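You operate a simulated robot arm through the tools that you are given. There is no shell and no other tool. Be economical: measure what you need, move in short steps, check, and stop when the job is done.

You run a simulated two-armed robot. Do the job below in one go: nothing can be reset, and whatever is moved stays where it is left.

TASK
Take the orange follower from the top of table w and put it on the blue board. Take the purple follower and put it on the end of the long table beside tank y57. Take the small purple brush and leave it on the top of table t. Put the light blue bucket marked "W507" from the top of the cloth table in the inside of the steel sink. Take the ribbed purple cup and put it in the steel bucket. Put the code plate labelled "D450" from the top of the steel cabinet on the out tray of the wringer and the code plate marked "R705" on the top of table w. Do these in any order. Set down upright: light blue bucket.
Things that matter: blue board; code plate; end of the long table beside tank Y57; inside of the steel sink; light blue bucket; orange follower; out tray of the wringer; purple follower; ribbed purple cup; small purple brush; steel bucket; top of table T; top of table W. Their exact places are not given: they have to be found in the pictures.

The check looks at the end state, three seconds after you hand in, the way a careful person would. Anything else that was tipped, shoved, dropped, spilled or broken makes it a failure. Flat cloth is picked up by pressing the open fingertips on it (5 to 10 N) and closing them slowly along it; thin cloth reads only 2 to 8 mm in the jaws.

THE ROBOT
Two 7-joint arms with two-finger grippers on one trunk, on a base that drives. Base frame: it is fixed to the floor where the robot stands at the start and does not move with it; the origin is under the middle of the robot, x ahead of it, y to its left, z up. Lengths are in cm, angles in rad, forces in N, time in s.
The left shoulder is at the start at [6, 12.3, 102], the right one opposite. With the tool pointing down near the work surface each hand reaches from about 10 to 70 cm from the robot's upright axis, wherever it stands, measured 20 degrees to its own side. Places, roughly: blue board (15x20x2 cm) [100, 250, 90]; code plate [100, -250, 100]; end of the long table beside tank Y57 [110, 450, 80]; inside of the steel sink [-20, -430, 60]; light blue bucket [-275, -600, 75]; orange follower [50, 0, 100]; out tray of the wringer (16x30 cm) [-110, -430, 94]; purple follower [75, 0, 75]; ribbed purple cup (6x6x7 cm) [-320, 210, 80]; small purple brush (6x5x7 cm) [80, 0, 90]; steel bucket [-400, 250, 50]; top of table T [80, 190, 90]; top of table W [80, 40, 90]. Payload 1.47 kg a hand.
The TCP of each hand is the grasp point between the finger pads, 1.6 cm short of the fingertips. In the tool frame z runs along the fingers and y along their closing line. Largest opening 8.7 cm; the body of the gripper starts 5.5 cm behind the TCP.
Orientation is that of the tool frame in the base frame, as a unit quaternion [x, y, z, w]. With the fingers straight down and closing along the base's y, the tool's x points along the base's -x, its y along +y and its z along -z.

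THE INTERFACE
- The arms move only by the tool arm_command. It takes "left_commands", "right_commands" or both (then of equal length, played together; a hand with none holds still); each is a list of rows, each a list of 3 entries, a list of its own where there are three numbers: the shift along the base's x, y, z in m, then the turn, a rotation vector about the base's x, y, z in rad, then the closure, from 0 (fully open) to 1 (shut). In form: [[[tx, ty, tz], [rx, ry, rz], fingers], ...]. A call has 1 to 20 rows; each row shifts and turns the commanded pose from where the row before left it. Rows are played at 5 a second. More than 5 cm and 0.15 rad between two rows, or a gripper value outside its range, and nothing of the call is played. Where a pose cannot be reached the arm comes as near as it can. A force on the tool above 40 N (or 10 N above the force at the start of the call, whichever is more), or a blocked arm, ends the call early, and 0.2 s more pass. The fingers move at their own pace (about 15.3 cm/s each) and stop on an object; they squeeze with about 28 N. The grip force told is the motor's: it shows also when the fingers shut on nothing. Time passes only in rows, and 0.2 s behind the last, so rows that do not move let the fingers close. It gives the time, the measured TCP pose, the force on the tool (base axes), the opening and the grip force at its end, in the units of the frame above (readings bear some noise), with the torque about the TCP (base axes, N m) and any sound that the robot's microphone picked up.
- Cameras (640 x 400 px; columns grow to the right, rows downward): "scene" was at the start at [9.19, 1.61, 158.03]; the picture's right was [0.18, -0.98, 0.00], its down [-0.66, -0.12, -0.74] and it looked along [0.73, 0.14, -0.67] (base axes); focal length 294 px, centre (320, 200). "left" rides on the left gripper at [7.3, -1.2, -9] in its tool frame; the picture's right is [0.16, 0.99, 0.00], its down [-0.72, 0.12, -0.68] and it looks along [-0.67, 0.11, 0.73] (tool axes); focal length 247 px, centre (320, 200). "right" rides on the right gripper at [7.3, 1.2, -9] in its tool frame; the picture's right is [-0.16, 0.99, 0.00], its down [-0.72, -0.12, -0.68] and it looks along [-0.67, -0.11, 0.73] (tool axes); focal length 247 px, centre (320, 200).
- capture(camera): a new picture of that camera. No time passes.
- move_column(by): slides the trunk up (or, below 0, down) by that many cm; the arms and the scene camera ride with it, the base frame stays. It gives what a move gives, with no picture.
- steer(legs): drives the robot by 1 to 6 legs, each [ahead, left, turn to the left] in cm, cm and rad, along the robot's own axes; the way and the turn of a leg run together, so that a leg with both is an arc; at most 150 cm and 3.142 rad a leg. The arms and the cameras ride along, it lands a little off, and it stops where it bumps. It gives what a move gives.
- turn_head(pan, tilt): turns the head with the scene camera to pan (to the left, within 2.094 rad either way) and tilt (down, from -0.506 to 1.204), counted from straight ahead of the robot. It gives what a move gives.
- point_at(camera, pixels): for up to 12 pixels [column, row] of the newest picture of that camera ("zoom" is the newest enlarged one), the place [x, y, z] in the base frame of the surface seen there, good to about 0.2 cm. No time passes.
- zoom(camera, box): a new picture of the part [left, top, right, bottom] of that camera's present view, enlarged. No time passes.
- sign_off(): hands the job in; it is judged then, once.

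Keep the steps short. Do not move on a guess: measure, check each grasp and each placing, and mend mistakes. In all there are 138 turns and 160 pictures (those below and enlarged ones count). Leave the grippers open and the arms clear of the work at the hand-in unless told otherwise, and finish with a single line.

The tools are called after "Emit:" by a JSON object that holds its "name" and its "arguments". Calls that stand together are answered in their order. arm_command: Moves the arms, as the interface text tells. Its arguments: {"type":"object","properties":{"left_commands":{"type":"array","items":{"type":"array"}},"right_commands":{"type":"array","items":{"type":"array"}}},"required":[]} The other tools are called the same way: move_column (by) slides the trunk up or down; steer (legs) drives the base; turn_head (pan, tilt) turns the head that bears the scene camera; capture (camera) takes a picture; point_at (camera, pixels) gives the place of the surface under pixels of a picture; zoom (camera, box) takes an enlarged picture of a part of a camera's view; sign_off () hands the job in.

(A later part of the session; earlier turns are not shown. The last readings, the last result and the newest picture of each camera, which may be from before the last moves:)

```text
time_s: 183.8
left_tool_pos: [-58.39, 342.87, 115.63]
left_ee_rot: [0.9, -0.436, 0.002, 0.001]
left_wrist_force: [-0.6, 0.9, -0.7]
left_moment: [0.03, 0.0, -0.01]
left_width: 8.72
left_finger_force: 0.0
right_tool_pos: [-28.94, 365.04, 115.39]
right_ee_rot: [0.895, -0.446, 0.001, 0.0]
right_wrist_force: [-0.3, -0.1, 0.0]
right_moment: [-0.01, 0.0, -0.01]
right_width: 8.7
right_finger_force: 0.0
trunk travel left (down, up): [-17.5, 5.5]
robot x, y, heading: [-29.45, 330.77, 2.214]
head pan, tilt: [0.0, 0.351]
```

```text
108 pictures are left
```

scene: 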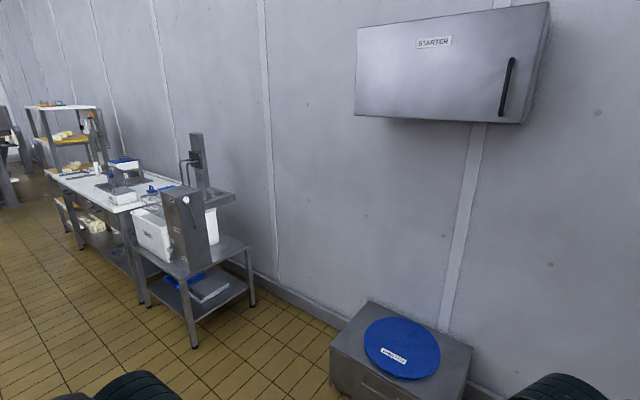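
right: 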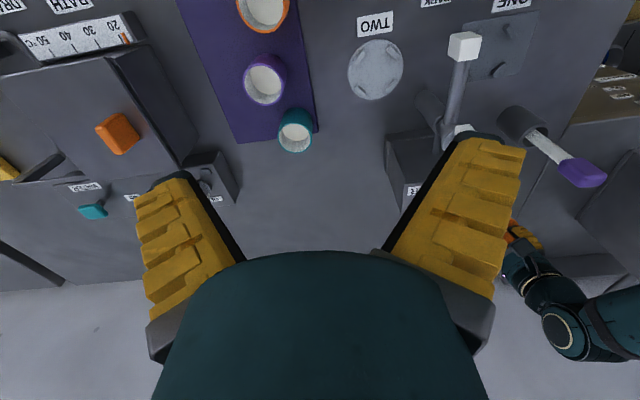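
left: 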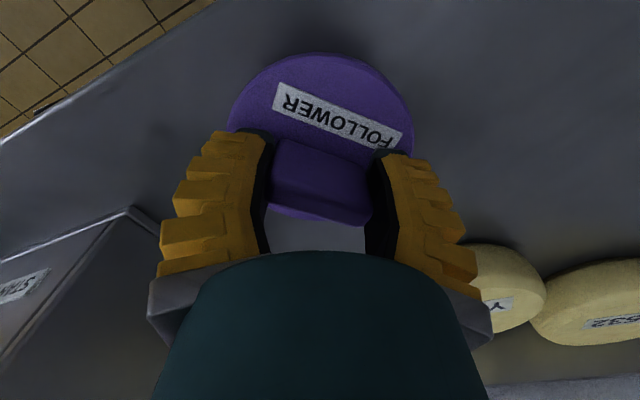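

Emit:
{"name": "turn_head", "arguments": {"pan": 1.2, "tilt": 0.3}}

Emit:
{"name": "capture", "arguments": {"camera": "scene"}}

```text
time_s: 185.2
left_tool_pos: [-58.53, 342.91, 115.62]
left_ee_rot: [0.901, -0.435, 0.001, 0.0]
left_wrist_force: [0.0, 0.2, 0.3]
left_moment: [-0.01, -0.03, 0.0]
left_width: 8.69
left_finger_force: 0.1
right_tool_pos: [-28.97, 365.03, 115.43]
right_ee_rot: [0.895, -0.447, 0.001, 0.001]
right_wrist_force: [-0.9, -0.9, 1.0]
right_moment: [0.01, -0.01, -0.01]
right_width: 8.71
right_finger_force: 0.0
trunk travel left (down, up): [-17.5, 5.5]
robot x, y, heading: [-29.47, 330.73, 2.215]
head pan, tilt: [1.201, 0.3]
```

```text
107 pictures are left
```

scene: 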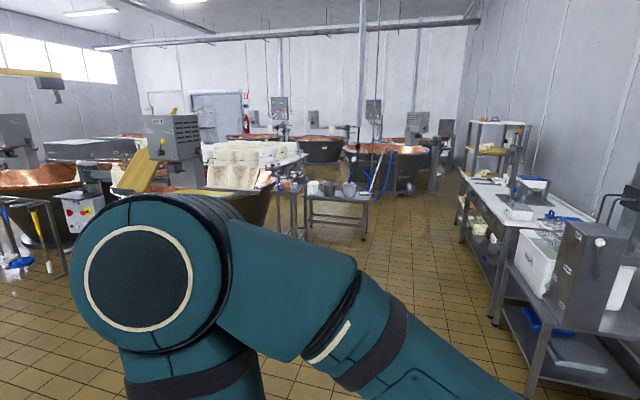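

There are small carts near (340,195) and (290,185) with cups and a steel bucket. Enlarging.

Emit:
{"name": "zoom", "arguments": {"camera": "scene", "box": [260, 150, 420, 250]}}

Emit:
{"name": "point_at", "arguments": {"camera": "scene", "pixels": [[347, 188], [326, 188], [313, 188], [290, 186], [296, 185], [283, 184], [340, 230], [340, 200], [230, 150], [400, 250]]}}

```text
4.00 times, centred on (340, 200) of scene
```

zoom: 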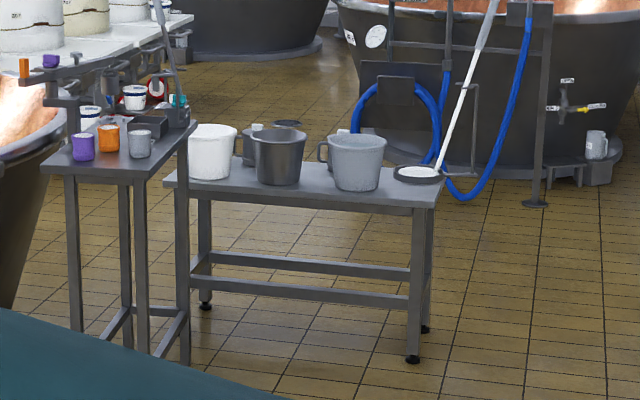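

```text
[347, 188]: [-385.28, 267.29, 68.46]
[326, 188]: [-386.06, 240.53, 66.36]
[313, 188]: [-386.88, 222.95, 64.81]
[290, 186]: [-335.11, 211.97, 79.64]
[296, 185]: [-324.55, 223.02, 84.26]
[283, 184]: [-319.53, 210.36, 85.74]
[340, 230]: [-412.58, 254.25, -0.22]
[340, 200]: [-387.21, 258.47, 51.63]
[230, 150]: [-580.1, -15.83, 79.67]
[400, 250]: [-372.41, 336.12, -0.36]
```

The purple cup is on the narrow stand near (-320,210); the buckets are on the low table near (-386,242). Turning to face −x and driving closer.

Emit:
{"name": "steer", "arguments": {"legs": [[0, 0, 0.927], [130, 0, 0], [80, 60, 0]]}}

Emit:
{"name": "turn_head", "arguments": {"pan": 0.1, "tilt": 0.6}}

Emit:
{"name": "capture", "arguments": {"camera": "scene"}}

```text
time_s: 199.5
left_tool_pos: [-268.44, 255.25, 115.62]
left_ee_rot: [1.0, 0.012, 0.0, 0.0]
left_wrist_force: [-0.3, 0.1, -0.5]
left_moment: [-0.01, 0.02, -0.01]
left_width: 8.73
left_finger_force: 0.0
right_tool_pos: [-268.37, 291.92, 115.43]
right_ee_rot: [1.0, -0.001, 0.002, 0.0]
right_wrist_force: [0.5, 0.2, -0.1]
right_moment: [-0.01, 0.0, 0.01]
right_width: 8.67
right_finger_force: 0.1
trunk travel left (down, up): [-17.5, 5.5]
robot x, y, heading: [-241.34, 271.07, 3.138]
head pan, tilt: [1.201, 0.3]
```

```text
time_s: 200.9
left_tool_pos: [-268.33, 255.31, 115.56]
left_ee_rot: [1.0, 0.011, 0.001, -0.001]
left_wrist_force: [0.5, -0.6, -0.1]
left_moment: [-0.03, 0.03, 0.0]
left_width: 8.7
left_finger_force: 0.0
right_tool_pos: [-268.39, 292.13, 115.4]
right_ee_rot: [1.0, -0.001, 0.001, 0.0]
right_wrist_force: [0.1, -0.8, -0.3]
right_moment: [0.0, 0.0, 0.01]
right_width: 8.71
right_finger_force: 0.0
trunk travel left (down, up): [-17.5, 5.5]
robot x, y, heading: [-241.05, 270.93, 3.137]
head pan, tilt: [0.099, 0.6]
```

```text
105 pictures are left
```

scene: 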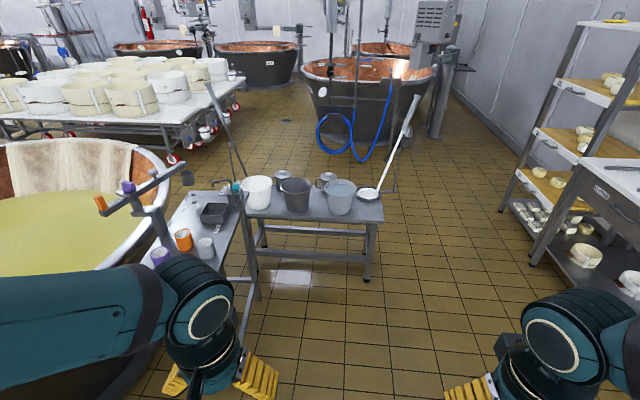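

Emit:
{"name": "zoom", "arguments": {"camera": "scene", "box": [130, 170, 250, 270]}}

Emit:
{"name": "zoom", "arguments": {"camera": "scene", "box": [230, 160, 410, 240]}}

Emit:
{"name": "point_at", "arguments": {"camera": "scene", "pixels": [[296, 180], [296, 190], [281, 185], [312, 185], [341, 190], [258, 190], [328, 178], [160, 248], [160, 258], [200, 225], [205, 245], [240, 260]]}}

```text
4.00 times, centred on (190, 220) of scene
```

zoom: 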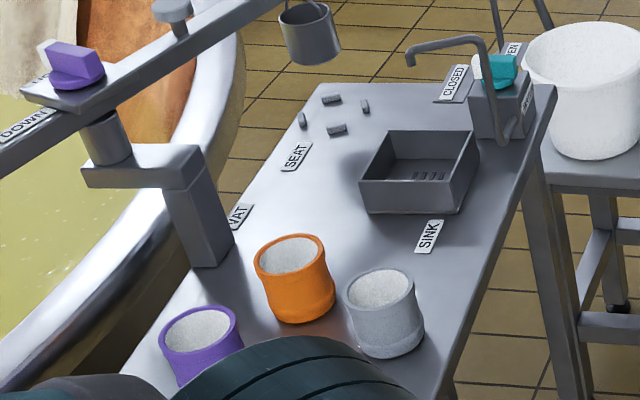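

```text
3.56 times, centred on (320, 200) of scene
```

zoom: 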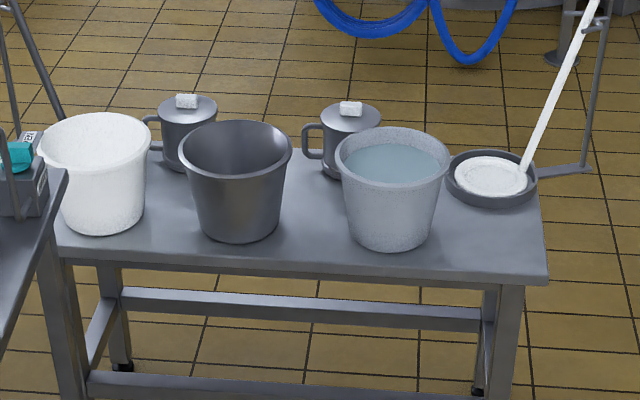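

```text
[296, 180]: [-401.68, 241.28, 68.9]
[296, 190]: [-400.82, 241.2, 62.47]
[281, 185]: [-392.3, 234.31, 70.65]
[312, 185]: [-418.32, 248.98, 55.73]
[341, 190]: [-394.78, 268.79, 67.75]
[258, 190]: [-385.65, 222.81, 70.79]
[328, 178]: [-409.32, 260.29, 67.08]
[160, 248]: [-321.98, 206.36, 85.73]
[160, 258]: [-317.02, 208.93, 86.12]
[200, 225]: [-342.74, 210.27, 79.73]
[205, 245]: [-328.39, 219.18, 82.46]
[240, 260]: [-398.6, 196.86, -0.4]
```

The dark steel bucket is at (-394,241), rim z≈70.6; the purple cup at (-320,208), rim z≈86, stand top z≈79.7. Driving 20 ahead and 36 left to reach the cup.

Emit:
{"name": "steer", "arguments": {"legs": [[0, 34, 0], [22, 0, 0]]}}

Emit:
{"name": "capture", "arguments": {"camera": "left"}}

Emit:
{"name": "capture", "arguments": {"camera": "scene"}}

```text
time_s: 205.7
left_tool_pos: [-290.85, 221.61, 115.6]
left_ee_rot: [1.0, 0.01, 0.001, -0.001]
left_wrist_force: [-0.4, 0.3, -0.2]
left_moment: [-0.02, 0.0, 0.01]
left_width: 8.71
left_finger_force: 0.1
right_tool_pos: [-290.84, 258.45, 115.34]
right_ee_rot: [1.0, -0.002, 0.001, 0.0]
right_wrist_force: [-0.1, 0.6, -0.3]
right_moment: [-0.01, -0.01, 0.0]
right_width: 8.71
right_finger_force: 0.0
trunk travel left (down, up): [-17.5, 5.5]
robot x, y, heading: [-263.91, 237.05, 3.132]
head pan, tilt: [0.099, 0.6]
```

```text
102 pictures are left
```

left: 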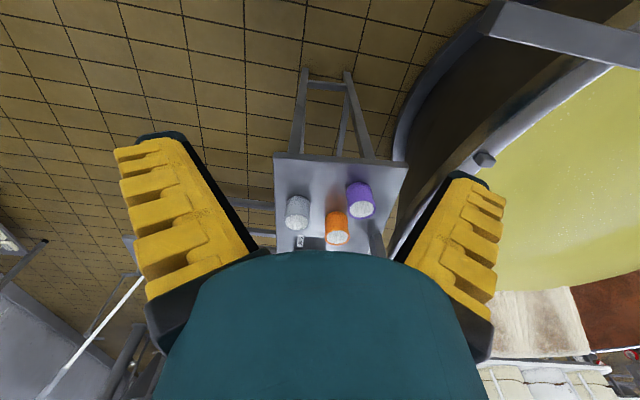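

```text
101 pictures are left
```

scene: 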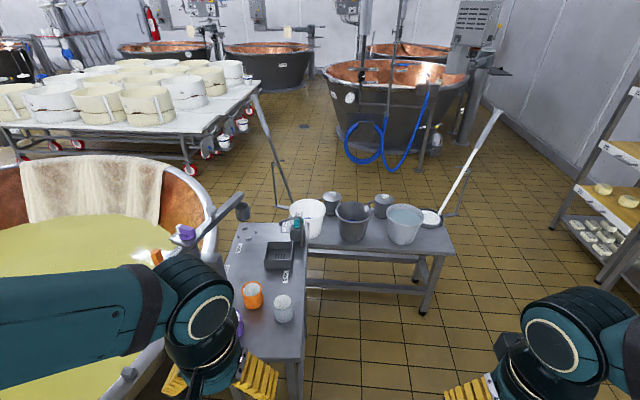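

Emit:
{"name": "zoom", "arguments": {"camera": "left", "box": [260, 140, 440, 260]}}

Emit:
{"name": "point_at", "arguments": {"camera": "left", "pixels": [[360, 208], [350, 205], [371, 209], [361, 215], [359, 202], [337, 236], [328, 228], [297, 216], [355, 186], [485, 160], [540, 120], [300, 245]]}}

```text
3.33 times, centred on (350, 200) of left
```

zoom: 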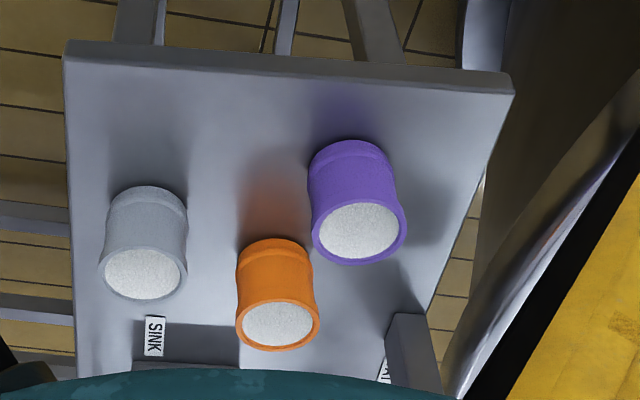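

```text
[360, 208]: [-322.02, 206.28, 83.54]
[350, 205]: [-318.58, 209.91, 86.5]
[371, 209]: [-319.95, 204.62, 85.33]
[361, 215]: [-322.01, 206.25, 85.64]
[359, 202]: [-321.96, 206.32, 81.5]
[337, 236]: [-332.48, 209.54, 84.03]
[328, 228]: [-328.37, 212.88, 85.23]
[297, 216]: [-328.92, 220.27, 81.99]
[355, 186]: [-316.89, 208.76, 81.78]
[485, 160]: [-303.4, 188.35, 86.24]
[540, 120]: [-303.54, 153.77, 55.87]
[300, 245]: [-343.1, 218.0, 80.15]
```

Emit:
{"name": "point_at", "arguments": {"camera": "zoom", "pixels": [[315, 235], [404, 232], [360, 203], [362, 262], [335, 165], [310, 200], [394, 190], [240, 318], [265, 348], [316, 318], [420, 320], [395, 330]]}}

```text
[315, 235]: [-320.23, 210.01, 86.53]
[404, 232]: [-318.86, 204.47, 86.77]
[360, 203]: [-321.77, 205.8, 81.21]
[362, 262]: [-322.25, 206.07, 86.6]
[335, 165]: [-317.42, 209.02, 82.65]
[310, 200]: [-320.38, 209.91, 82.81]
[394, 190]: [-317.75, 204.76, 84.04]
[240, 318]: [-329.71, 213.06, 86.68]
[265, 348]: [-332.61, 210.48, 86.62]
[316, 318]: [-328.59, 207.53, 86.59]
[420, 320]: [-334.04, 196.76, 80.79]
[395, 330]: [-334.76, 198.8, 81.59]
```

Cup centre (-319.5,207.2), rim 86.6; orange cup 10.6 cm away. Checking the crane arm's height beside it.

Emit:
{"name": "point_at", "arguments": {"camera": "scene", "pixels": [[187, 233], [215, 215], [236, 200], [157, 256], [243, 212], [200, 228], [212, 255]]}}

```text
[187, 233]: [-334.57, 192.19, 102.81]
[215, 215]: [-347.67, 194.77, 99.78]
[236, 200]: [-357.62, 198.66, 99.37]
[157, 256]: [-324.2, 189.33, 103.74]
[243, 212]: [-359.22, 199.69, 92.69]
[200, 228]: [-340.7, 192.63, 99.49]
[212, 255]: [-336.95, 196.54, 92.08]
```

Beam is 18 cm off; fine. Moving left hand above the cup, z≈94.

Emit:
{"name": "arm_command", "arguments": {"left_commands": [[[-0.0409, -0.0206, 0], [0, 0, 0], 0], [[-0.0409, -0.0206, 0], [0, 0, 0], 0], [[-0.0409, -0.0206, 0], [0, 0, 0], 0], [[-0.0409, -0.0206, 0], [0, 0, 0], 0], [[-0.0409, -0.0206, 0], [0, 0, 0], 0], [[-0.0409, -0.0206, 0], [0, 0, 0], 0], [[-0.0409, -0.0206, 0], [0, 0, 0], 0], [[0, 0, -0.044], [0, 0, 0], 0], [[0, 0, -0.044], [0, 0, 0], 0], [[0, 0, -0.044], [0, 0, 0], 0], [[0, 0, -0.044], [0, 0, 0], 0], [[0, 0, -0.04], [0, 0, 0], 0], [[0, 0, 0], [0, 0, 0], 0]]}}

Emit:
{"name": "capture", "arguments": {"camera": "left"}}

Emit:
{"name": "capture", "arguments": {"camera": "scene"}}

```text
time_s: 208.5
left_tool_pos: [-319.54, 207.13, 93.97]
left_ee_rot: [1.0, 0.01, 0.001, 0.0]
left_wrist_force: [0.0, 0.1, 0.5]
left_moment: [-0.03, 0.03, 0.0]
left_width: 8.67
left_finger_force: 0.1
right_tool_pos: [-290.53, 258.44, 115.32]
right_ee_rot: [1.0, -0.003, 0.001, 0.0]
right_wrist_force: [-0.3, -0.5, 0.2]
right_moment: [0.0, 0.01, 0.02]
right_width: 8.7
right_finger_force: 0.1
trunk travel left (down, up): [-17.5, 5.5]
robot x, y, heading: [-263.51, 237.04, 3.129]
head pan, tilt: [0.099, 0.6]
```

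```text
99 pictures are left
```

left: 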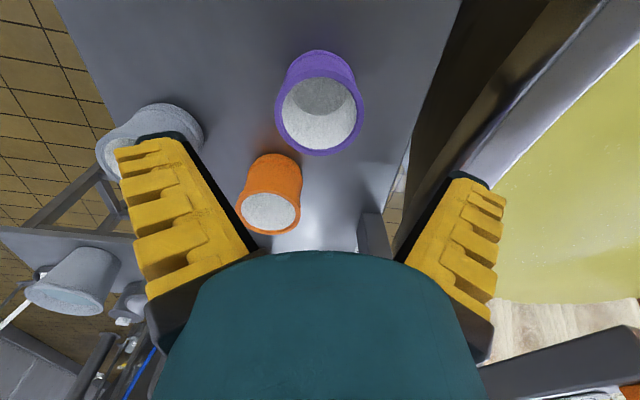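

```text
98 pictures are left
```

scene: 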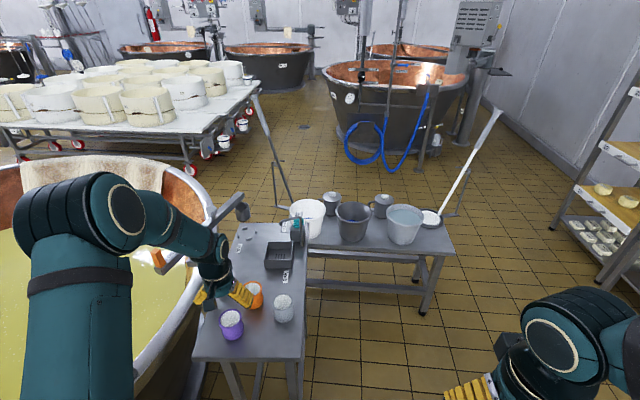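

Aligned. Lowering 10.2 cm and closing on the cup.

Emit:
{"name": "arm_command", "arguments": {"left_commands": [[[0, 0, -0.04], [0, 0, 0], 0], [[0, 0, -0.032], [0, 0, 0], 0], [[0, 0, -0.03], [0, 0, 0], 0], [[0, 0, 0], [0, 0, 0], 0], [[0, 0, 0], [0, 0, 0], 0.5], [[0, 0, 0], [0, 0, 0], 1], [[0, 0, 0], [0, 0, 0], 1], [[0, 0, 0], [0, 0, 0], 1]]}}

Emit:
{"name": "capture", "arguments": {"camera": "left"}}

```text
time_s: 210.3
left_tool_pos: [-319.52, 207.25, 83.89]
left_ee_rot: [1.0, 0.01, 0.001, 0.001]
left_wrist_force: [-0.5, -1.4, 3.8]
left_moment: [-0.03, 0.01, -0.05]
left_width: 5.5
left_finger_force: 28.1
right_tool_pos: [-290.72, 258.56, 115.41]
right_ee_rot: [1.0, -0.002, 0.001, 0.0]
right_wrist_force: [-0.7, 0.6, 0.9]
right_moment: [-0.05, 0.03, 0.02]
right_width: 8.67
right_finger_force: 0.0
trunk travel left (down, up): [-17.5, 5.5]
robot x, y, heading: [-263.65, 237.41, 3.135]
head pan, tilt: [0.099, 0.6]
```

```text
97 pictures are left
```

left: 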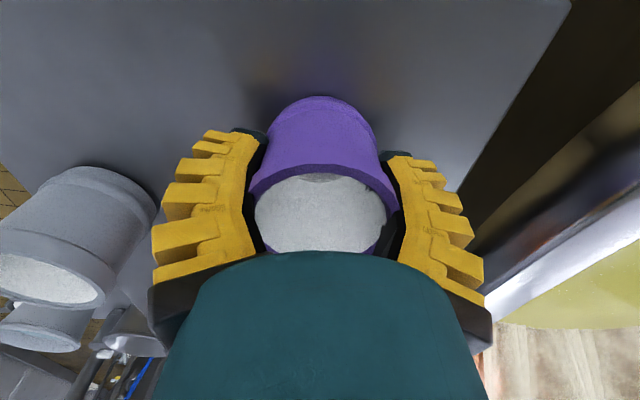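

Gripped at 5.5 cm. Lifting 30 cm and drawing back.

Emit:
{"name": "arm_command", "arguments": {"left_commands": [[[0, 0, 0.03], [0, 0, 0], 1], [[0, 0, 0.045], [0, 0, 0], 1], [[0, 0, 0.045], [0, 0, 0], 1], [[0, 0, 0.045], [0, 0, 0], 1], [[0, 0, 0.045], [0, 0, 0], 1], [[0, 0, 0.045], [0, 0, 0], 1], [[0, 0, 0.045], [0, 0, 0], 1], [[0.035, 0.03, 0], [0, 0, 0], 1], [[0.035, 0.03, 0], [0, 0, 0], 1], [[0.035, 0.03, 0], [0, 0, 0], 1], [[0.035, 0.03, 0], [0, 0, 0], 1]]}}

Emit:
{"name": "steer", "arguments": {"legs": [[0, -40, 0], [65, 0, 0]]}}

Emit:
{"name": "turn_head", "arguments": {"pan": 0.25, "tilt": 0.95}}

Emit:
{"name": "capture", "arguments": {"camera": "scene"}}

Emit:
{"name": "capture", "arguments": {"camera": "left"}}

```text
time_s: 212.7
left_tool_pos: [-305.21, 219.21, 113.87]
left_ee_rot: [1.0, 0.01, 0.001, 0.0]
left_wrist_force: [0.6, 0.3, 0.3]
left_moment: [0.0, -0.01, -0.02]
left_width: 5.45
left_finger_force: 27.0
right_tool_pos: [-290.58, 258.5, 115.45]
right_ee_rot: [1.0, -0.003, 0.001, 0.0]
right_wrist_force: [0.3, 0.8, 0.0]
right_moment: [-0.02, -0.02, -0.01]
right_width: 8.7
right_finger_force: 0.1
trunk travel left (down, up): [-17.5, 5.5]
robot x, y, heading: [-263.54, 237.19, 3.131]
head pan, tilt: [0.099, 0.6]
```

```text
time_s: 220.1
left_tool_pos: [-370.74, 260.24, 113.85]
left_ee_rot: [1.0, 0.01, 0.001, 0.0]
left_wrist_force: [0.6, -0.5, -0.8]
left_moment: [-0.02, -0.02, -0.01]
left_width: 5.37
left_finger_force: 27.8
right_tool_pos: [-355.89, 299.48, 115.35]
right_ee_rot: [1.0, -0.003, 0.002, 0.001]
right_wrist_force: [-0.4, 0.6, -0.2]
right_moment: [-0.02, -0.03, 0.02]
right_width: 8.72
right_finger_force: 0.1
trunk travel left (down, up): [-17.5, 5.5]
robot x, y, heading: [-328.98, 278.03, 3.135]
head pan, tilt: [0.099, 0.6]
```

```text
time_s: 220.9
left_tool_pos: [-370.73, 260.22, 113.81]
left_ee_rot: [1.0, 0.009, 0.001, 0.0]
left_wrist_force: [0.1, -0.1, -0.2]
left_moment: [-0.02, -0.01, 0.01]
left_width: 5.36
left_finger_force: 28.3
right_tool_pos: [-356.0, 299.41, 115.33]
right_ee_rot: [1.0, -0.004, 0.001, 0.001]
right_wrist_force: [0.1, -0.1, -0.3]
right_moment: [0.01, -0.04, 0.03]
right_width: 8.7
right_finger_force: 0.0
trunk travel left (down, up): [-17.5, 5.5]
robot x, y, heading: [-329.0, 278.1, 3.133]
head pan, tilt: [0.25, 0.949]
```

```text
96 pictures are left
```

scene: 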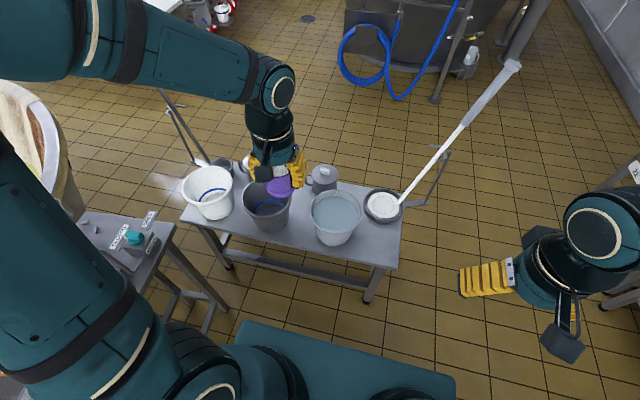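

```text
95 pictures are left
```

left: 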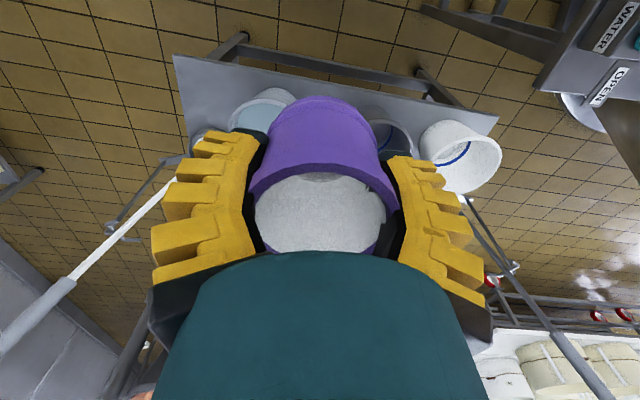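

The cup hangs near the bucket. Enlarging the steel bucket to find its centre.

Emit:
{"name": "zoom", "arguments": {"camera": "scene", "box": [180, 140, 360, 260]}}

Emit:
{"name": "point_at", "arguments": {"camera": "scene", "pixels": [[243, 200], [290, 206], [268, 214], [249, 186], [265, 205], [268, 230], [262, 195]]}}

```text
3.33 times, centred on (270, 200) of scene
```

zoom: 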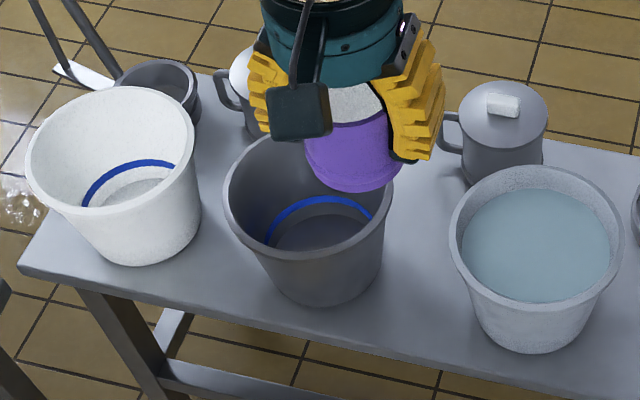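

```text
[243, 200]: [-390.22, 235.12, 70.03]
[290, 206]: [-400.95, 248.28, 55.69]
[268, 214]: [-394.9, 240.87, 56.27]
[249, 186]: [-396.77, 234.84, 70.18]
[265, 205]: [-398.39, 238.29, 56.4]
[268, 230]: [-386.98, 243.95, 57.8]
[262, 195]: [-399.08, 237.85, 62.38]
```

Emit:
{"name": "point_at", "arguments": {"camera": "zoom", "pixels": [[226, 190], [390, 205], [300, 259], [345, 250], [240, 230], [270, 144], [320, 240], [330, 215], [385, 215], [360, 245]]}}

```text
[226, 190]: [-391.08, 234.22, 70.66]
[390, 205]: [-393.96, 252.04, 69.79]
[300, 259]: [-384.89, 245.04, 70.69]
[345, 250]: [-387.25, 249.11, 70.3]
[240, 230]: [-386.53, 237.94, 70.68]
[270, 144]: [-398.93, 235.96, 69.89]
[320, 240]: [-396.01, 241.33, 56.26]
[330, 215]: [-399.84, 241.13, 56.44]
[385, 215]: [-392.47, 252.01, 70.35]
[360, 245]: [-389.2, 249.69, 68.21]
```

Bucket rim centre (-394.2,243.1), radius ~9, floor z≈56. I'll aim at x=-396 so the hand camera stays inside the rim. Driving 7 cm ahead, moving over, then lowering the trunk.

Emit:
{"name": "steer", "arguments": {"legs": [[7, 0, 0]]}}

Emit:
{"name": "arm_command", "arguments": {"left_commands": [[[-0.0305, -0.0285, 0], [0, 0, 0], 1], [[-0.0305, -0.0285, 0], [0, 0, 0], 1], [[-0.0305, -0.0285, 0], [0, 0, 0], 1], [[-0.0305, -0.0285, 0], [0, 0, 0], 1], [[-0.0305, -0.0285, 0], [0, 0, 0], 1], [[-0.0305, -0.0285, 0], [0, 0, 0], 1], [[0, 0, 0], [0, 0, 0], 1]]}}

Emit:
{"name": "move_column", "arguments": {"by": -16}}

Emit:
{"name": "capture", "arguments": {"camera": "scene"}}

Emit:
{"name": "capture", "arguments": {"camera": "left"}}

```text
time_s: 221.9
left_tool_pos: [-377.93, 260.27, 113.73]
left_ee_rot: [1.0, 0.01, 0.002, 0.0]
left_wrist_force: [-1.0, 0.1, -1.5]
left_moment: [0.0, -0.05, -0.01]
left_width: 5.36
left_finger_force: 27.6
right_tool_pos: [-363.05, 299.54, 115.27]
right_ee_rot: [1.0, -0.003, 0.001, 0.0]
right_wrist_force: [-0.5, -0.9, -0.1]
right_moment: [0.02, -0.02, 0.01]
right_width: 8.7
right_finger_force: 0.1
trunk travel left (down, up): [-17.5, 5.5]
robot x, y, heading: [-335.94, 278.11, 3.133]
head pan, tilt: [0.25, 0.949]
```

```text
time_s: 223.5
left_tool_pos: [-395.95, 243.21, 113.89]
left_ee_rot: [1.0, 0.009, 0.0, 0.0]
left_wrist_force: [-1.0, -0.1, -0.8]
left_moment: [0.02, 0.01, -0.01]
left_width: 5.37
left_finger_force: 27.9
right_tool_pos: [-362.84, 299.49, 115.48]
right_ee_rot: [1.0, -0.003, 0.001, 0.0]
right_wrist_force: [0.3, 0.7, 0.4]
right_moment: [0.01, -0.02, 0.0]
right_width: 8.72
right_finger_force: 0.1
trunk travel left (down, up): [-17.5, 5.5]
robot x, y, heading: [-335.92, 278.09, 3.134]
head pan, tilt: [0.25, 0.949]
```

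```text
time_s: 225.3
left_tool_pos: [-395.82, 243.22, 98.06]
left_ee_rot: [1.0, 0.01, 0.001, 0.001]
left_wrist_force: [-0.3, 0.1, -0.1]
left_moment: [0.0, 0.0, -0.03]
left_width: 5.36
left_finger_force: 28.4
right_tool_pos: [-362.88, 299.49, 99.41]
right_ee_rot: [1.0, -0.003, 0.001, 0.001]
right_wrist_force: [0.4, -0.1, -0.6]
right_moment: [-0.01, -0.02, 0.0]
right_width: 8.73
right_finger_force: 0.1
trunk travel left (down, up): [-1.5, 21.5]
robot x, y, heading: [-335.63, 278.12, 3.135]
head pan, tilt: [0.25, 0.949]
```

```text
93 pictures are left
```

scene: 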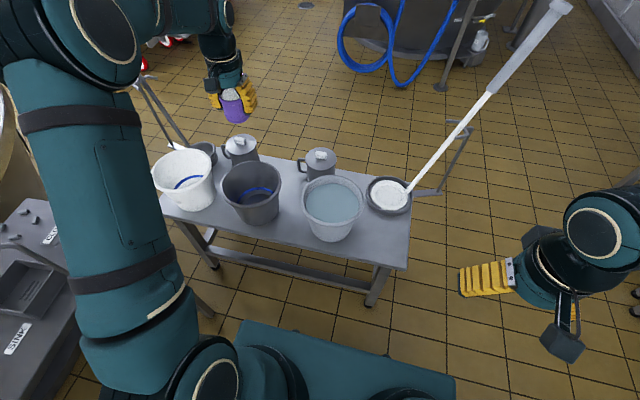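

```text
92 pictures are left
```

left: 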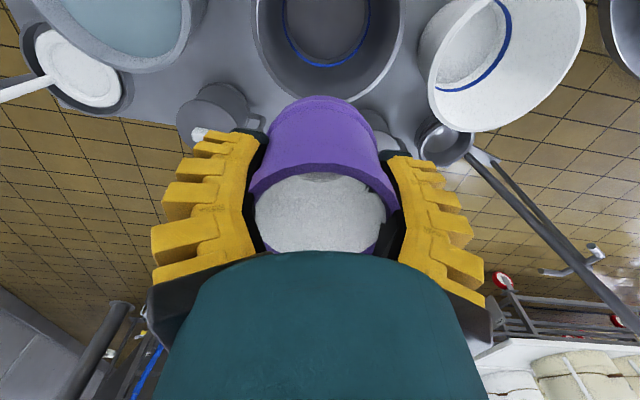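

Columns line up over the bucket. Lowering 21 cm so the cup's bottom is just above the rim.

Emit:
{"name": "arm_command", "arguments": {"left_commands": [[[0, 0, -0.042], [0, 0, 0], 1], [[0, 0, -0.042], [0, 0, 0], 1], [[0, 0, -0.042], [0, 0, 0], 1], [[0, 0, -0.042], [0, 0, 0], 1], [[0, 0, -0.042], [0, 0, 0], 1], [[0, 0, 0], [0, 0, 0], 1]]}}

Emit:
{"name": "capture", "arguments": {"camera": "scene"}}

Emit:
{"name": "capture", "arguments": {"camera": "left"}}

```text
time_s: 226.7
left_tool_pos: [-395.93, 243.24, 76.92]
left_ee_rot: [1.0, 0.009, 0.0, 0.0]
left_wrist_force: [0.1, 0.4, -0.4]
left_moment: [0.02, 0.0, 0.02]
left_width: 5.38
left_finger_force: 28.4
right_tool_pos: [-362.95, 299.48, 99.43]
right_ee_rot: [1.0, -0.003, 0.001, 0.0]
right_wrist_force: [0.1, -0.5, -0.3]
right_moment: [-0.02, 0.0, 0.0]
right_width: 8.72
right_finger_force: 0.1
trunk travel left (down, up): [-1.5, 21.5]
robot x, y, heading: [-335.9, 278.51, 3.135]
head pan, tilt: [0.25, 0.949]
```

```text
91 pictures are left
```

scene: 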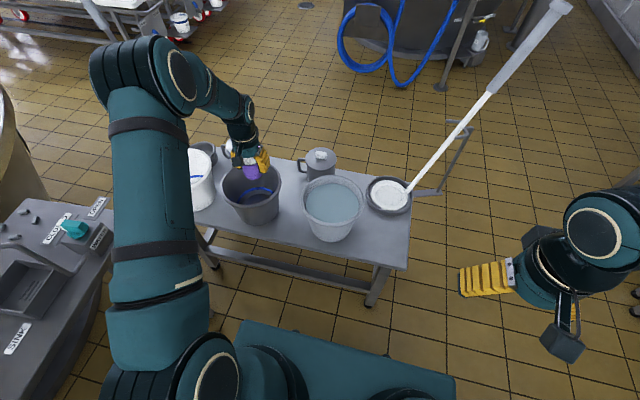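

```text
90 pictures are left
```

left: 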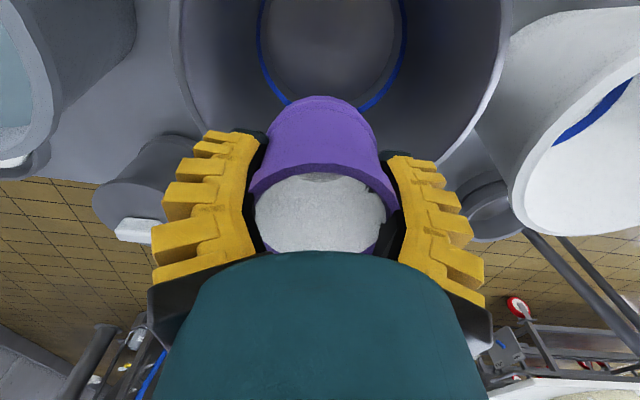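

Cup is over the bucket; nudging 0.6 cm toward −y and lowering 8 cm.

Emit:
{"name": "arm_command", "arguments": {"left_commands": [[[0.002, -0.006, -0.03], [0, 0, 0], 1], [[0, 0, -0.03], [0, 0, 0], 1], [[0, 0, -0.02], [0, 0, 0], 1], [[0, 0, 0], [0, 0, 0], 1]]}}

Emit:
{"name": "zoom", "arguments": {"camera": "scene", "box": [180, 100, 360, 240]}}

Emit:
{"name": "capture", "arguments": {"camera": "left"}}

```text
time_s: 227.7
left_tool_pos: [-395.73, 242.6, 69.04]
left_ee_rot: [1.0, 0.01, 0.001, 0.0]
left_wrist_force: [-0.2, -0.4, -0.7]
left_moment: [-0.05, -0.02, 0.0]
left_width: 5.37
left_finger_force: 28.1
right_tool_pos: [-362.91, 299.44, 99.37]
right_ee_rot: [1.0, -0.003, 0.001, 0.0]
right_wrist_force: [-0.3, 0.5, -0.1]
right_moment: [0.03, 0.0, 0.0]
right_width: 8.67
right_finger_force: 0.1
trunk travel left (down, up): [-1.5, 21.5]
robot x, y, heading: [-335.99, 278.19, 3.131]
head pan, tilt: [0.25, 0.949]
```

```text
2.86 times, centred on (270, 170) of scene
```

zoom: 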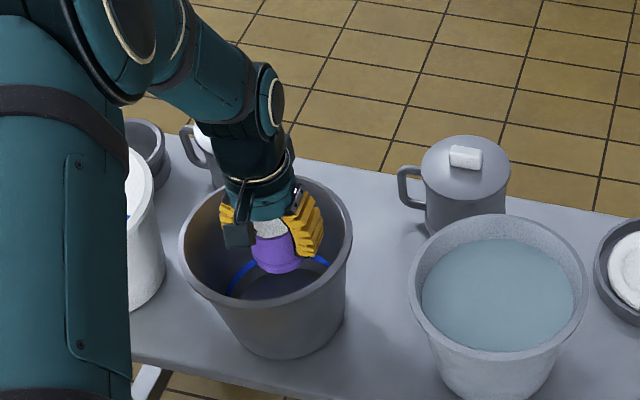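

```text
88 pictures are left
```

left: 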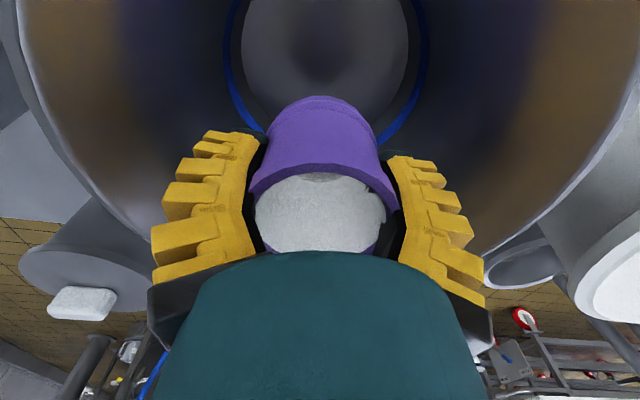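

Well inside. Lowering 7 cm more in small steps.

Emit:
{"name": "arm_command", "arguments": {"left_commands": [[[0, 0, -0.03], [0, 0, 0], 1], [[0, 0, -0.025], [0, 0, 0], 1], [[0, 0, -0.01], [0, 0, 0], 1], [[0, 0, -0.005], [0, 0, 0], 1], [[0, 0, 0], [0, 0, 0], 1]]}}

Emit:
{"name": "capture", "arguments": {"camera": "left"}}

Emit:
{"name": "zoom", "arguments": {"camera": "scene", "box": [180, 100, 360, 240]}}

```text
time_s: 228.9
left_tool_pos: [-395.69, 242.62, 61.91]
left_ee_rot: [1.0, 0.01, 0.001, 0.0]
left_wrist_force: [1.9, -1.2, 1.2]
left_moment: [0.1, 0.24, -0.03]
left_width: 5.35
left_finger_force: 28.2
right_tool_pos: [-362.84, 299.49, 99.37]
right_ee_rot: [1.0, -0.002, 0.001, 0.0]
right_wrist_force: [0.7, -0.5, -0.6]
right_moment: [-0.03, 0.0, 0.02]
right_width: 8.69
right_finger_force: 0.0
trunk travel left (down, up): [-1.5, 21.5]
robot x, y, heading: [-335.87, 278.49, 3.135]
head pan, tilt: [0.25, 0.949]
```

```text
87 pictures are left
```

left: 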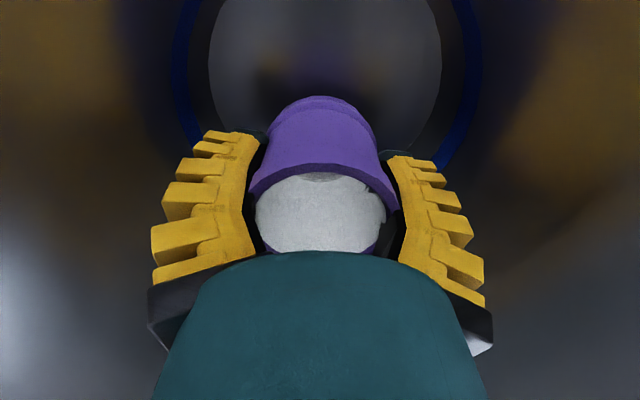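

```text
2.86 times, centred on (270, 170) of scene
```

zoom: 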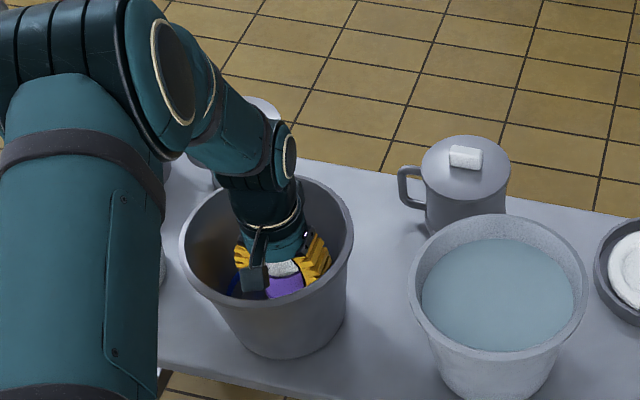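

Slight touch at the rear wall (1.9 N along +x). Shifting 1 cm toward +x, then lowering 1 cm.

Emit:
{"name": "arm_command", "arguments": {"left_commands": [[[0.005, 0, 0.002], [0, 0, 0], 1], [[0.005, 0, 0], [0, 0, 0], 1], [[0, 0, -0.005], [0, 0, 0], 1], [[0, 0, -0.005], [0, 0, 0], 1], [[0, 0, 0], [0, 0, 0], 1]]}}

Emit:
{"name": "zoom", "arguments": {"camera": "scene", "box": [220, 140, 320, 230]}}

```text
time_s: 230.1
left_tool_pos: [-394.87, 242.53, 61.24]
left_ee_rot: [1.0, 0.01, 0.001, 0.0]
left_wrist_force: [-1.4, 0.5, 3.4]
left_moment: [-0.02, -0.59, 0.07]
left_width: 5.36
left_finger_force: 28.0
right_tool_pos: [-362.87, 299.52, 99.44]
right_ee_rot: [1.0, -0.003, 0.0, -0.001]
right_wrist_force: [0.0, 0.9, 0.4]
right_moment: [-0.01, -0.01, 0.0]
right_width: 8.71
right_finger_force: 0.2
trunk travel left (down, up): [-1.5, 21.5]
robot x, y, heading: [-336.1, 278.58, 3.133]
head pan, tilt: [0.25, 0.949]
```

```text
4.44 times, centred on (270, 185) of scene
```

zoom: 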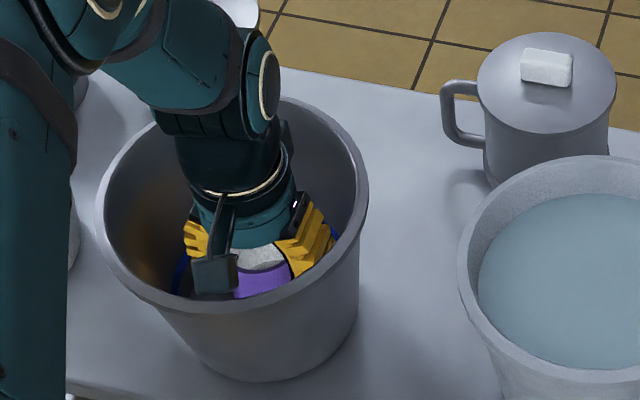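

Reading suggests the hand camera touches the front wall. Easing up 4 mm and back 5 mm, then opening partly to drop the cup ~1 cm, and rising.

Emit:
{"name": "arm_command", "arguments": {"left_commands": [[[0, 0, 0.004], [0, 0, 0], 1], [[-0.005, 0, 0], [0, 0, 0], 1], [[0, 0, 0], [0, 0, 0], 1]]}}

```text
time_s: 230.9
left_tool_pos: [-395.29, 242.54, 61.58]
left_ee_rot: [1.0, 0.009, 0.0, 0.001]
left_wrist_force: [-0.1, -0.3, -1.3]
left_moment: [0.0, -0.01, -0.02]
left_width: 5.37
left_finger_force: 28.1
right_tool_pos: [-362.9, 299.6, 99.43]
right_ee_rot: [1.0, -0.003, 0.003, 0.0]
right_wrist_force: [0.6, 0.9, 1.0]
right_moment: [0.02, -0.01, 0.0]
right_width: 8.7
right_finger_force: 0.0
trunk travel left (down, up): [-1.5, 21.5]
robot x, y, heading: [-336.14, 278.22, 3.135]
head pan, tilt: [0.25, 0.949]
```

No contact now. Opening to about 6.5 cm, then straight up.

Emit:
{"name": "arm_command", "arguments": {"left_commands": [[[0, 0, 0], [0, 0, 0], 0.25], [[0, 0, 0], [0, 0, 0], 0.22], [[0, 0, 0], [0, 0, 0], 0.22], [[0, 0, 0.02], [0, 0, 0], 0.22], [[0, 0, 0.04], [0, 0, 0], 0.2], [[0, 0, 0.045], [0, 0, 0], 0.2], [[0, 0, 0.045], [0, 0, 0], 0.1], [[0, 0, 0.045], [0, 0, 0], 0], [[0, 0, 0.045], [0, 0, 0], 0], [[0, 0, 0.045], [0, 0, 0], 0], [[0.04, 0.02, 0], [0, 0, 0], 0], [[0.04, 0.02, 0], [0, 0, 0], 0], [[0.04, 0.02, 0], [0, 0, 0], 0]]}}

Emit:
{"name": "capture", "arguments": {"camera": "scene"}}

```text
time_s: 233.7
left_tool_pos: [-383.14, 248.73, 90.05]
left_ee_rot: [1.0, 0.01, 0.0, 0.0]
left_wrist_force: [-1.0, -0.5, 0.1]
left_moment: [-0.01, -0.01, -0.02]
left_width: 8.71
left_finger_force: 0.0
right_tool_pos: [-362.82, 299.59, 99.48]
right_ee_rot: [1.0, -0.003, 0.001, 0.0]
right_wrist_force: [0.3, -0.5, -0.2]
right_moment: [0.0, -0.03, -0.05]
right_width: 8.69
right_finger_force: 0.0
trunk travel left (down, up): [-1.5, 21.5]
robot x, y, heading: [-336.09, 278.33, 3.136]
head pan, tilt: [0.25, 0.949]
```

```text
84 pictures are left
```

scene: 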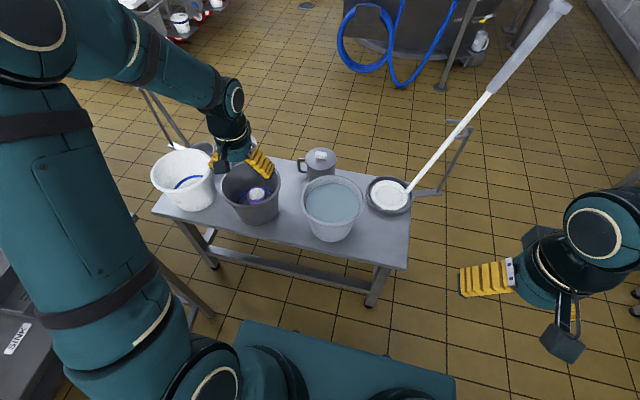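

Cup stands upright in the steel bucket. Raising the trunk, folding the arm, and driving back along the known path.

Emit:
{"name": "move_column", "arguments": {"by": 16}}

Emit:
{"name": "arm_command", "arguments": {"left_commands": [[[0.04, 0.02, 0.01], [0, 0, 0], 0], [[0.04, 0.015, 0.01], [0, 0, 0], 0], [[0.04, 0, 0], [0, 0, 0], 0]]}}

Emit:
{"name": "steer", "arguments": {"legs": [[-96, 0, 0], [-80, -55, 0], [-130, 0, 0], [0, 150, 0], [0, 150, 0]]}}

Emit:
{"name": "turn_head", "arguments": {"pan": 1.6, "tilt": 0.35}}

Emit:
{"name": "capture", "arguments": {"camera": "scene"}}

```text
time_s: 235.6
left_tool_pos: [-383.28, 248.58, 105.94]
left_ee_rot: [1.0, 0.009, 0.001, 0.0]
left_wrist_force: [0.5, 0.3, -0.8]
left_moment: [-0.01, -0.03, -0.02]
left_width: 8.71
left_finger_force: 0.1
right_tool_pos: [-362.9, 299.54, 115.48]
right_ee_rot: [1.0, -0.003, 0.002, 0.0]
right_wrist_force: [-0.6, -0.3, -0.5]
right_moment: [0.02, -0.02, 0.02]
right_width: 8.69
right_finger_force: 0.0
trunk travel left (down, up): [-17.5, 5.5]
robot x, y, heading: [-335.75, 278.72, 3.132]
head pan, tilt: [0.25, 0.949]
```

```text
time_s: 236.3
left_tool_pos: [-371.15, 252.23, 108.04]
left_ee_rot: [1.0, 0.01, 0.001, 0.0]
left_wrist_force: [0.0, 0.5, -0.7]
left_moment: [0.0, -0.01, -0.02]
left_width: 8.72
left_finger_force: 0.1
right_tool_pos: [-362.74, 299.42, 115.43]
right_ee_rot: [1.0, -0.002, 0.001, 0.0]
right_wrist_force: [-0.4, -0.6, -0.6]
right_moment: [0.03, 0.02, 0.0]
right_width: 8.72
right_finger_force: 0.0
trunk travel left (down, up): [-17.5, 5.5]
robot x, y, heading: [-336.12, 278.36, 3.135]
head pan, tilt: [0.25, 0.949]
```

```text
time_s: 278.2
left_tool_pos: [-65.83, 6.09, 108.08]
left_ee_rot: [1.0, 0.012, 0.0, 0.0]
left_wrist_force: [-0.6, 0.9, 0.7]
left_moment: [0.0, -0.03, 0.01]
left_width: 8.71
left_finger_force: 0.0
right_tool_pos: [-57.51, 53.53, 115.41]
right_ee_rot: [1.0, -0.001, 0.0, 0.001]
right_wrist_force: [-0.6, 1.2, 0.0]
right_moment: [0.01, 0.02, -0.03]
right_width: 8.71
right_finger_force: 0.0
trunk travel left (down, up): [-17.5, 5.5]
robot x, y, heading: [-30.54, 32.49, 3.135]
head pan, tilt: [0.25, 0.949]
```

```text
time_s: 279.7
left_tool_pos: [-65.81, 6.08, 108.0]
left_ee_rot: [1.0, 0.012, 0.0, 0.0]
left_wrist_force: [0.0, 0.1, -0.3]
left_moment: [0.0, 0.01, 0.01]
left_width: 8.68
left_finger_force: 0.1
right_tool_pos: [-57.5, 53.61, 115.33]
right_ee_rot: [1.0, -0.001, 0.001, 0.0]
right_wrist_force: [-0.3, 0.0, -0.9]
right_moment: [-0.02, 0.01, -0.02]
right_width: 8.66
right_finger_force: 0.1
trunk travel left (down, up): [-17.5, 5.5]
robot x, y, heading: [-30.48, 32.69, 3.14]
head pan, tilt: [1.6, 0.351]
```

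```text
83 pictures are left
```

scene: 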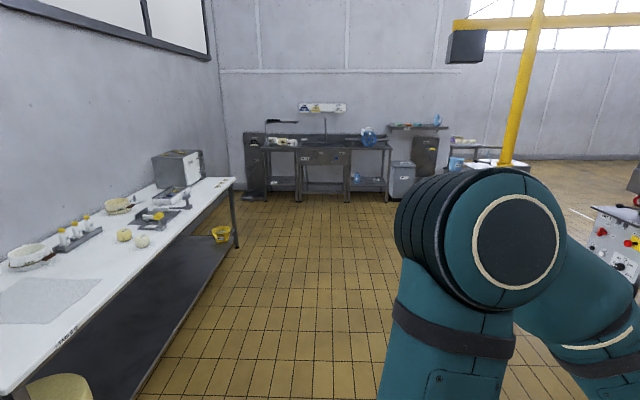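

Corridor is clear. A steel box at (178,165) on the white table may be the steel cabinet; enlarging and measuring.

Emit:
{"name": "zoom", "arguments": {"camera": "scene", "box": [130, 130, 230, 210]}}

Emit:
{"name": "zoom", "arguments": {"camera": "scene", "box": [230, 90, 500, 210]}}

Emit:
{"name": "point_at", "arguments": {"camera": "scene", "pixels": [[175, 152], [165, 155], [195, 155], [190, 175], [230, 182], [300, 150], [320, 150], [370, 135], [280, 142], [220, 300], [345, 140]]}}

```text
5.00 times, centred on (180, 170) of scene
```

zoom: 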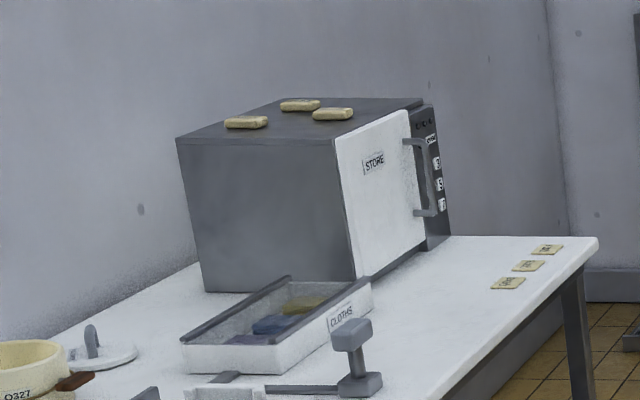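

```text
2.37 times, centred on (365, 150) of scene
```

zoom: 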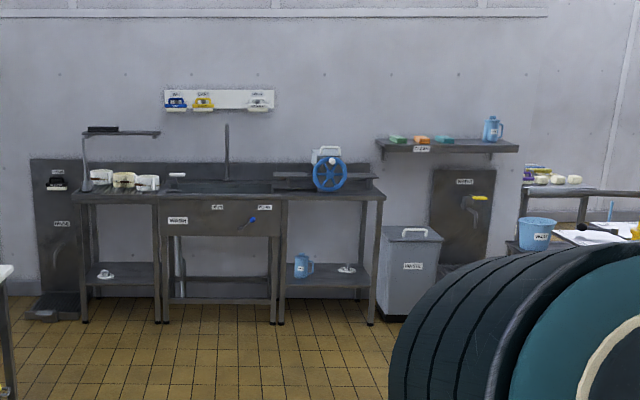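

```text
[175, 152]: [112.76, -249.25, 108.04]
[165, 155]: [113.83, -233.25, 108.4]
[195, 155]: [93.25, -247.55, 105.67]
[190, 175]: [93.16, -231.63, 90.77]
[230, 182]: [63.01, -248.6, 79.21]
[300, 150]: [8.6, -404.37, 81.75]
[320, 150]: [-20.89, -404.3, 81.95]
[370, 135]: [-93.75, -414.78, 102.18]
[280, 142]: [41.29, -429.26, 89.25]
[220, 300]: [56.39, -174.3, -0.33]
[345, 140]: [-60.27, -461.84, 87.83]
```

Three tiles lie on the cabinet top (z≈108, x≈105–114, y≈-245). Driving down the corridor and turning to face +x there.

Emit:
{"name": "steer", "arguments": {"legs": [[0, 0, -3.138], [0, -130, 0], [0, -110, 0]]}}

Emit:
{"name": "turn_head", "arguments": {"pan": -0.3, "tilt": 0.5}}

Emit:
{"name": "capture", "arguments": {"camera": "scene"}}

```text
time_s: 308.4
left_tool_pos: [0.19, -184.26, 108.01]
left_ee_rot: [0.003, 1.0, 0.0, -0.001]
left_wrist_force: [-0.3, -0.7, 0.1]
left_moment: [-0.05, 0.0, 0.01]
left_width: 8.69
left_finger_force: 0.1
right_tool_pos: [-9.49, -231.35, 115.26]
right_ee_rot: [0.014, 1.0, 0.0, -0.001]
right_wrist_force: [0.0, 0.1, 0.4]
right_moment: [0.01, 0.02, 0.01]
right_width: 8.68
right_finger_force: 0.0
trunk travel left (down, up): [-17.5, 5.5]
robot x, y, heading: [-35.83, -209.39, -0.035]
head pan, tilt: [1.6, 0.351]
```

```text
time_s: 310.2
left_tool_pos: [0.19, -184.22, 107.91]
left_ee_rot: [0.002, 1.0, 0.0, -0.001]
left_wrist_force: [0.4, -1.0, -0.8]
left_moment: [-0.02, -0.02, 0.02]
left_width: 8.72
left_finger_force: 0.2
right_tool_pos: [-9.31, -231.23, 115.34]
right_ee_rot: [0.014, 1.0, 0.0, -0.001]
right_wrist_force: [-1.2, -0.2, 0.0]
right_moment: [0.02, 0.02, 0.05]
right_width: 8.68
right_finger_force: 0.1
trunk travel left (down, up): [-17.5, 5.5]
robot x, y, heading: [-35.68, -209.46, -0.033]
head pan, tilt: [-0.3, 0.499]
```

```text
80 pictures are left
```

scene: 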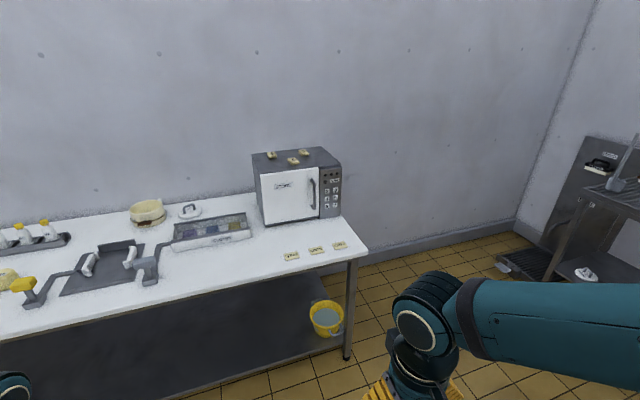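

Emit:
{"name": "zoom", "arguments": {"camera": "scene", "box": [240, 135, 350, 225]}}

Emit:
{"name": "point_at", "arguments": {"camera": "scene", "pixels": [[271, 154], [293, 160], [304, 151], [290, 256], [316, 250], [339, 244], [355, 255], [360, 240], [345, 220], [256, 170], [340, 170], [320, 280]]}}

Emit:
{"name": "zoom", "arguments": {"camera": "scene", "box": [270, 225, 380, 275]}}

```text
4.44 times, centred on (295, 180) of scene
```

zoom: 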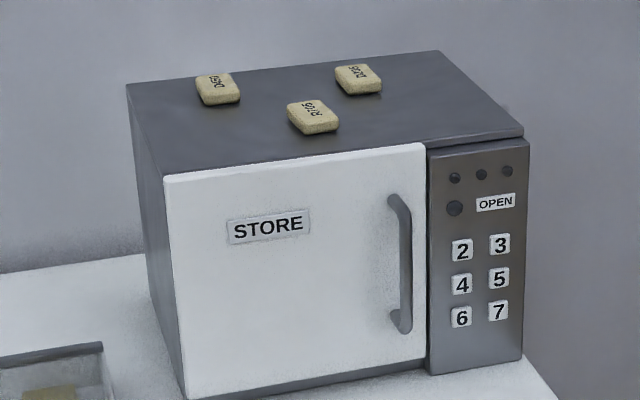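

```text
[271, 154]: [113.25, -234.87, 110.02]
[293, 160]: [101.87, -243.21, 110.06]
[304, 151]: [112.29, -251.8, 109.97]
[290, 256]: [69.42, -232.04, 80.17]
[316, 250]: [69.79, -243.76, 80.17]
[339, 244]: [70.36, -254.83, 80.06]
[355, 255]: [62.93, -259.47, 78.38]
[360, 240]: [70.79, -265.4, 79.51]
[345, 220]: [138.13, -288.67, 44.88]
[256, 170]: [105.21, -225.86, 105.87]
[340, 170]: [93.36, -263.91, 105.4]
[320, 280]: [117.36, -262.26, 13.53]
```

```text
5.82 times, centred on (325, 250) of scene
```

zoom: 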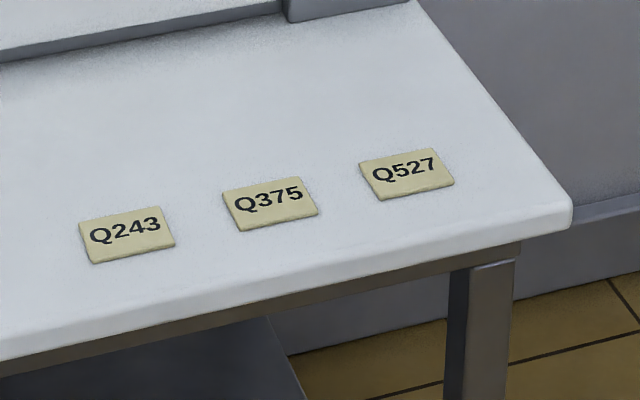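

R705 seems to be at (102,-243). Enlarging the other two labels.

Emit:
{"name": "zoom", "arguments": {"camera": "scene", "box": [264, 145, 320, 170]}}

```text
11.43 times, centred on (292, 158) of scene
```

zoom: 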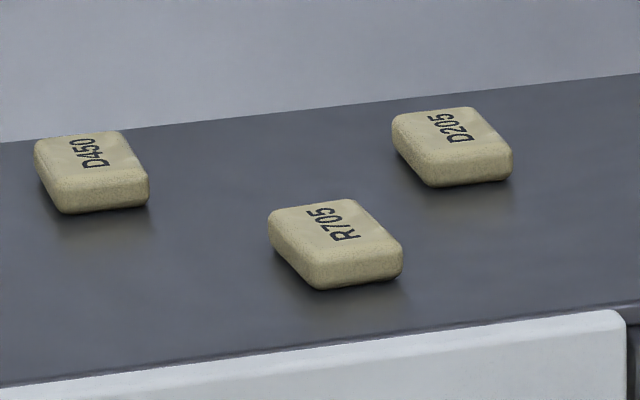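

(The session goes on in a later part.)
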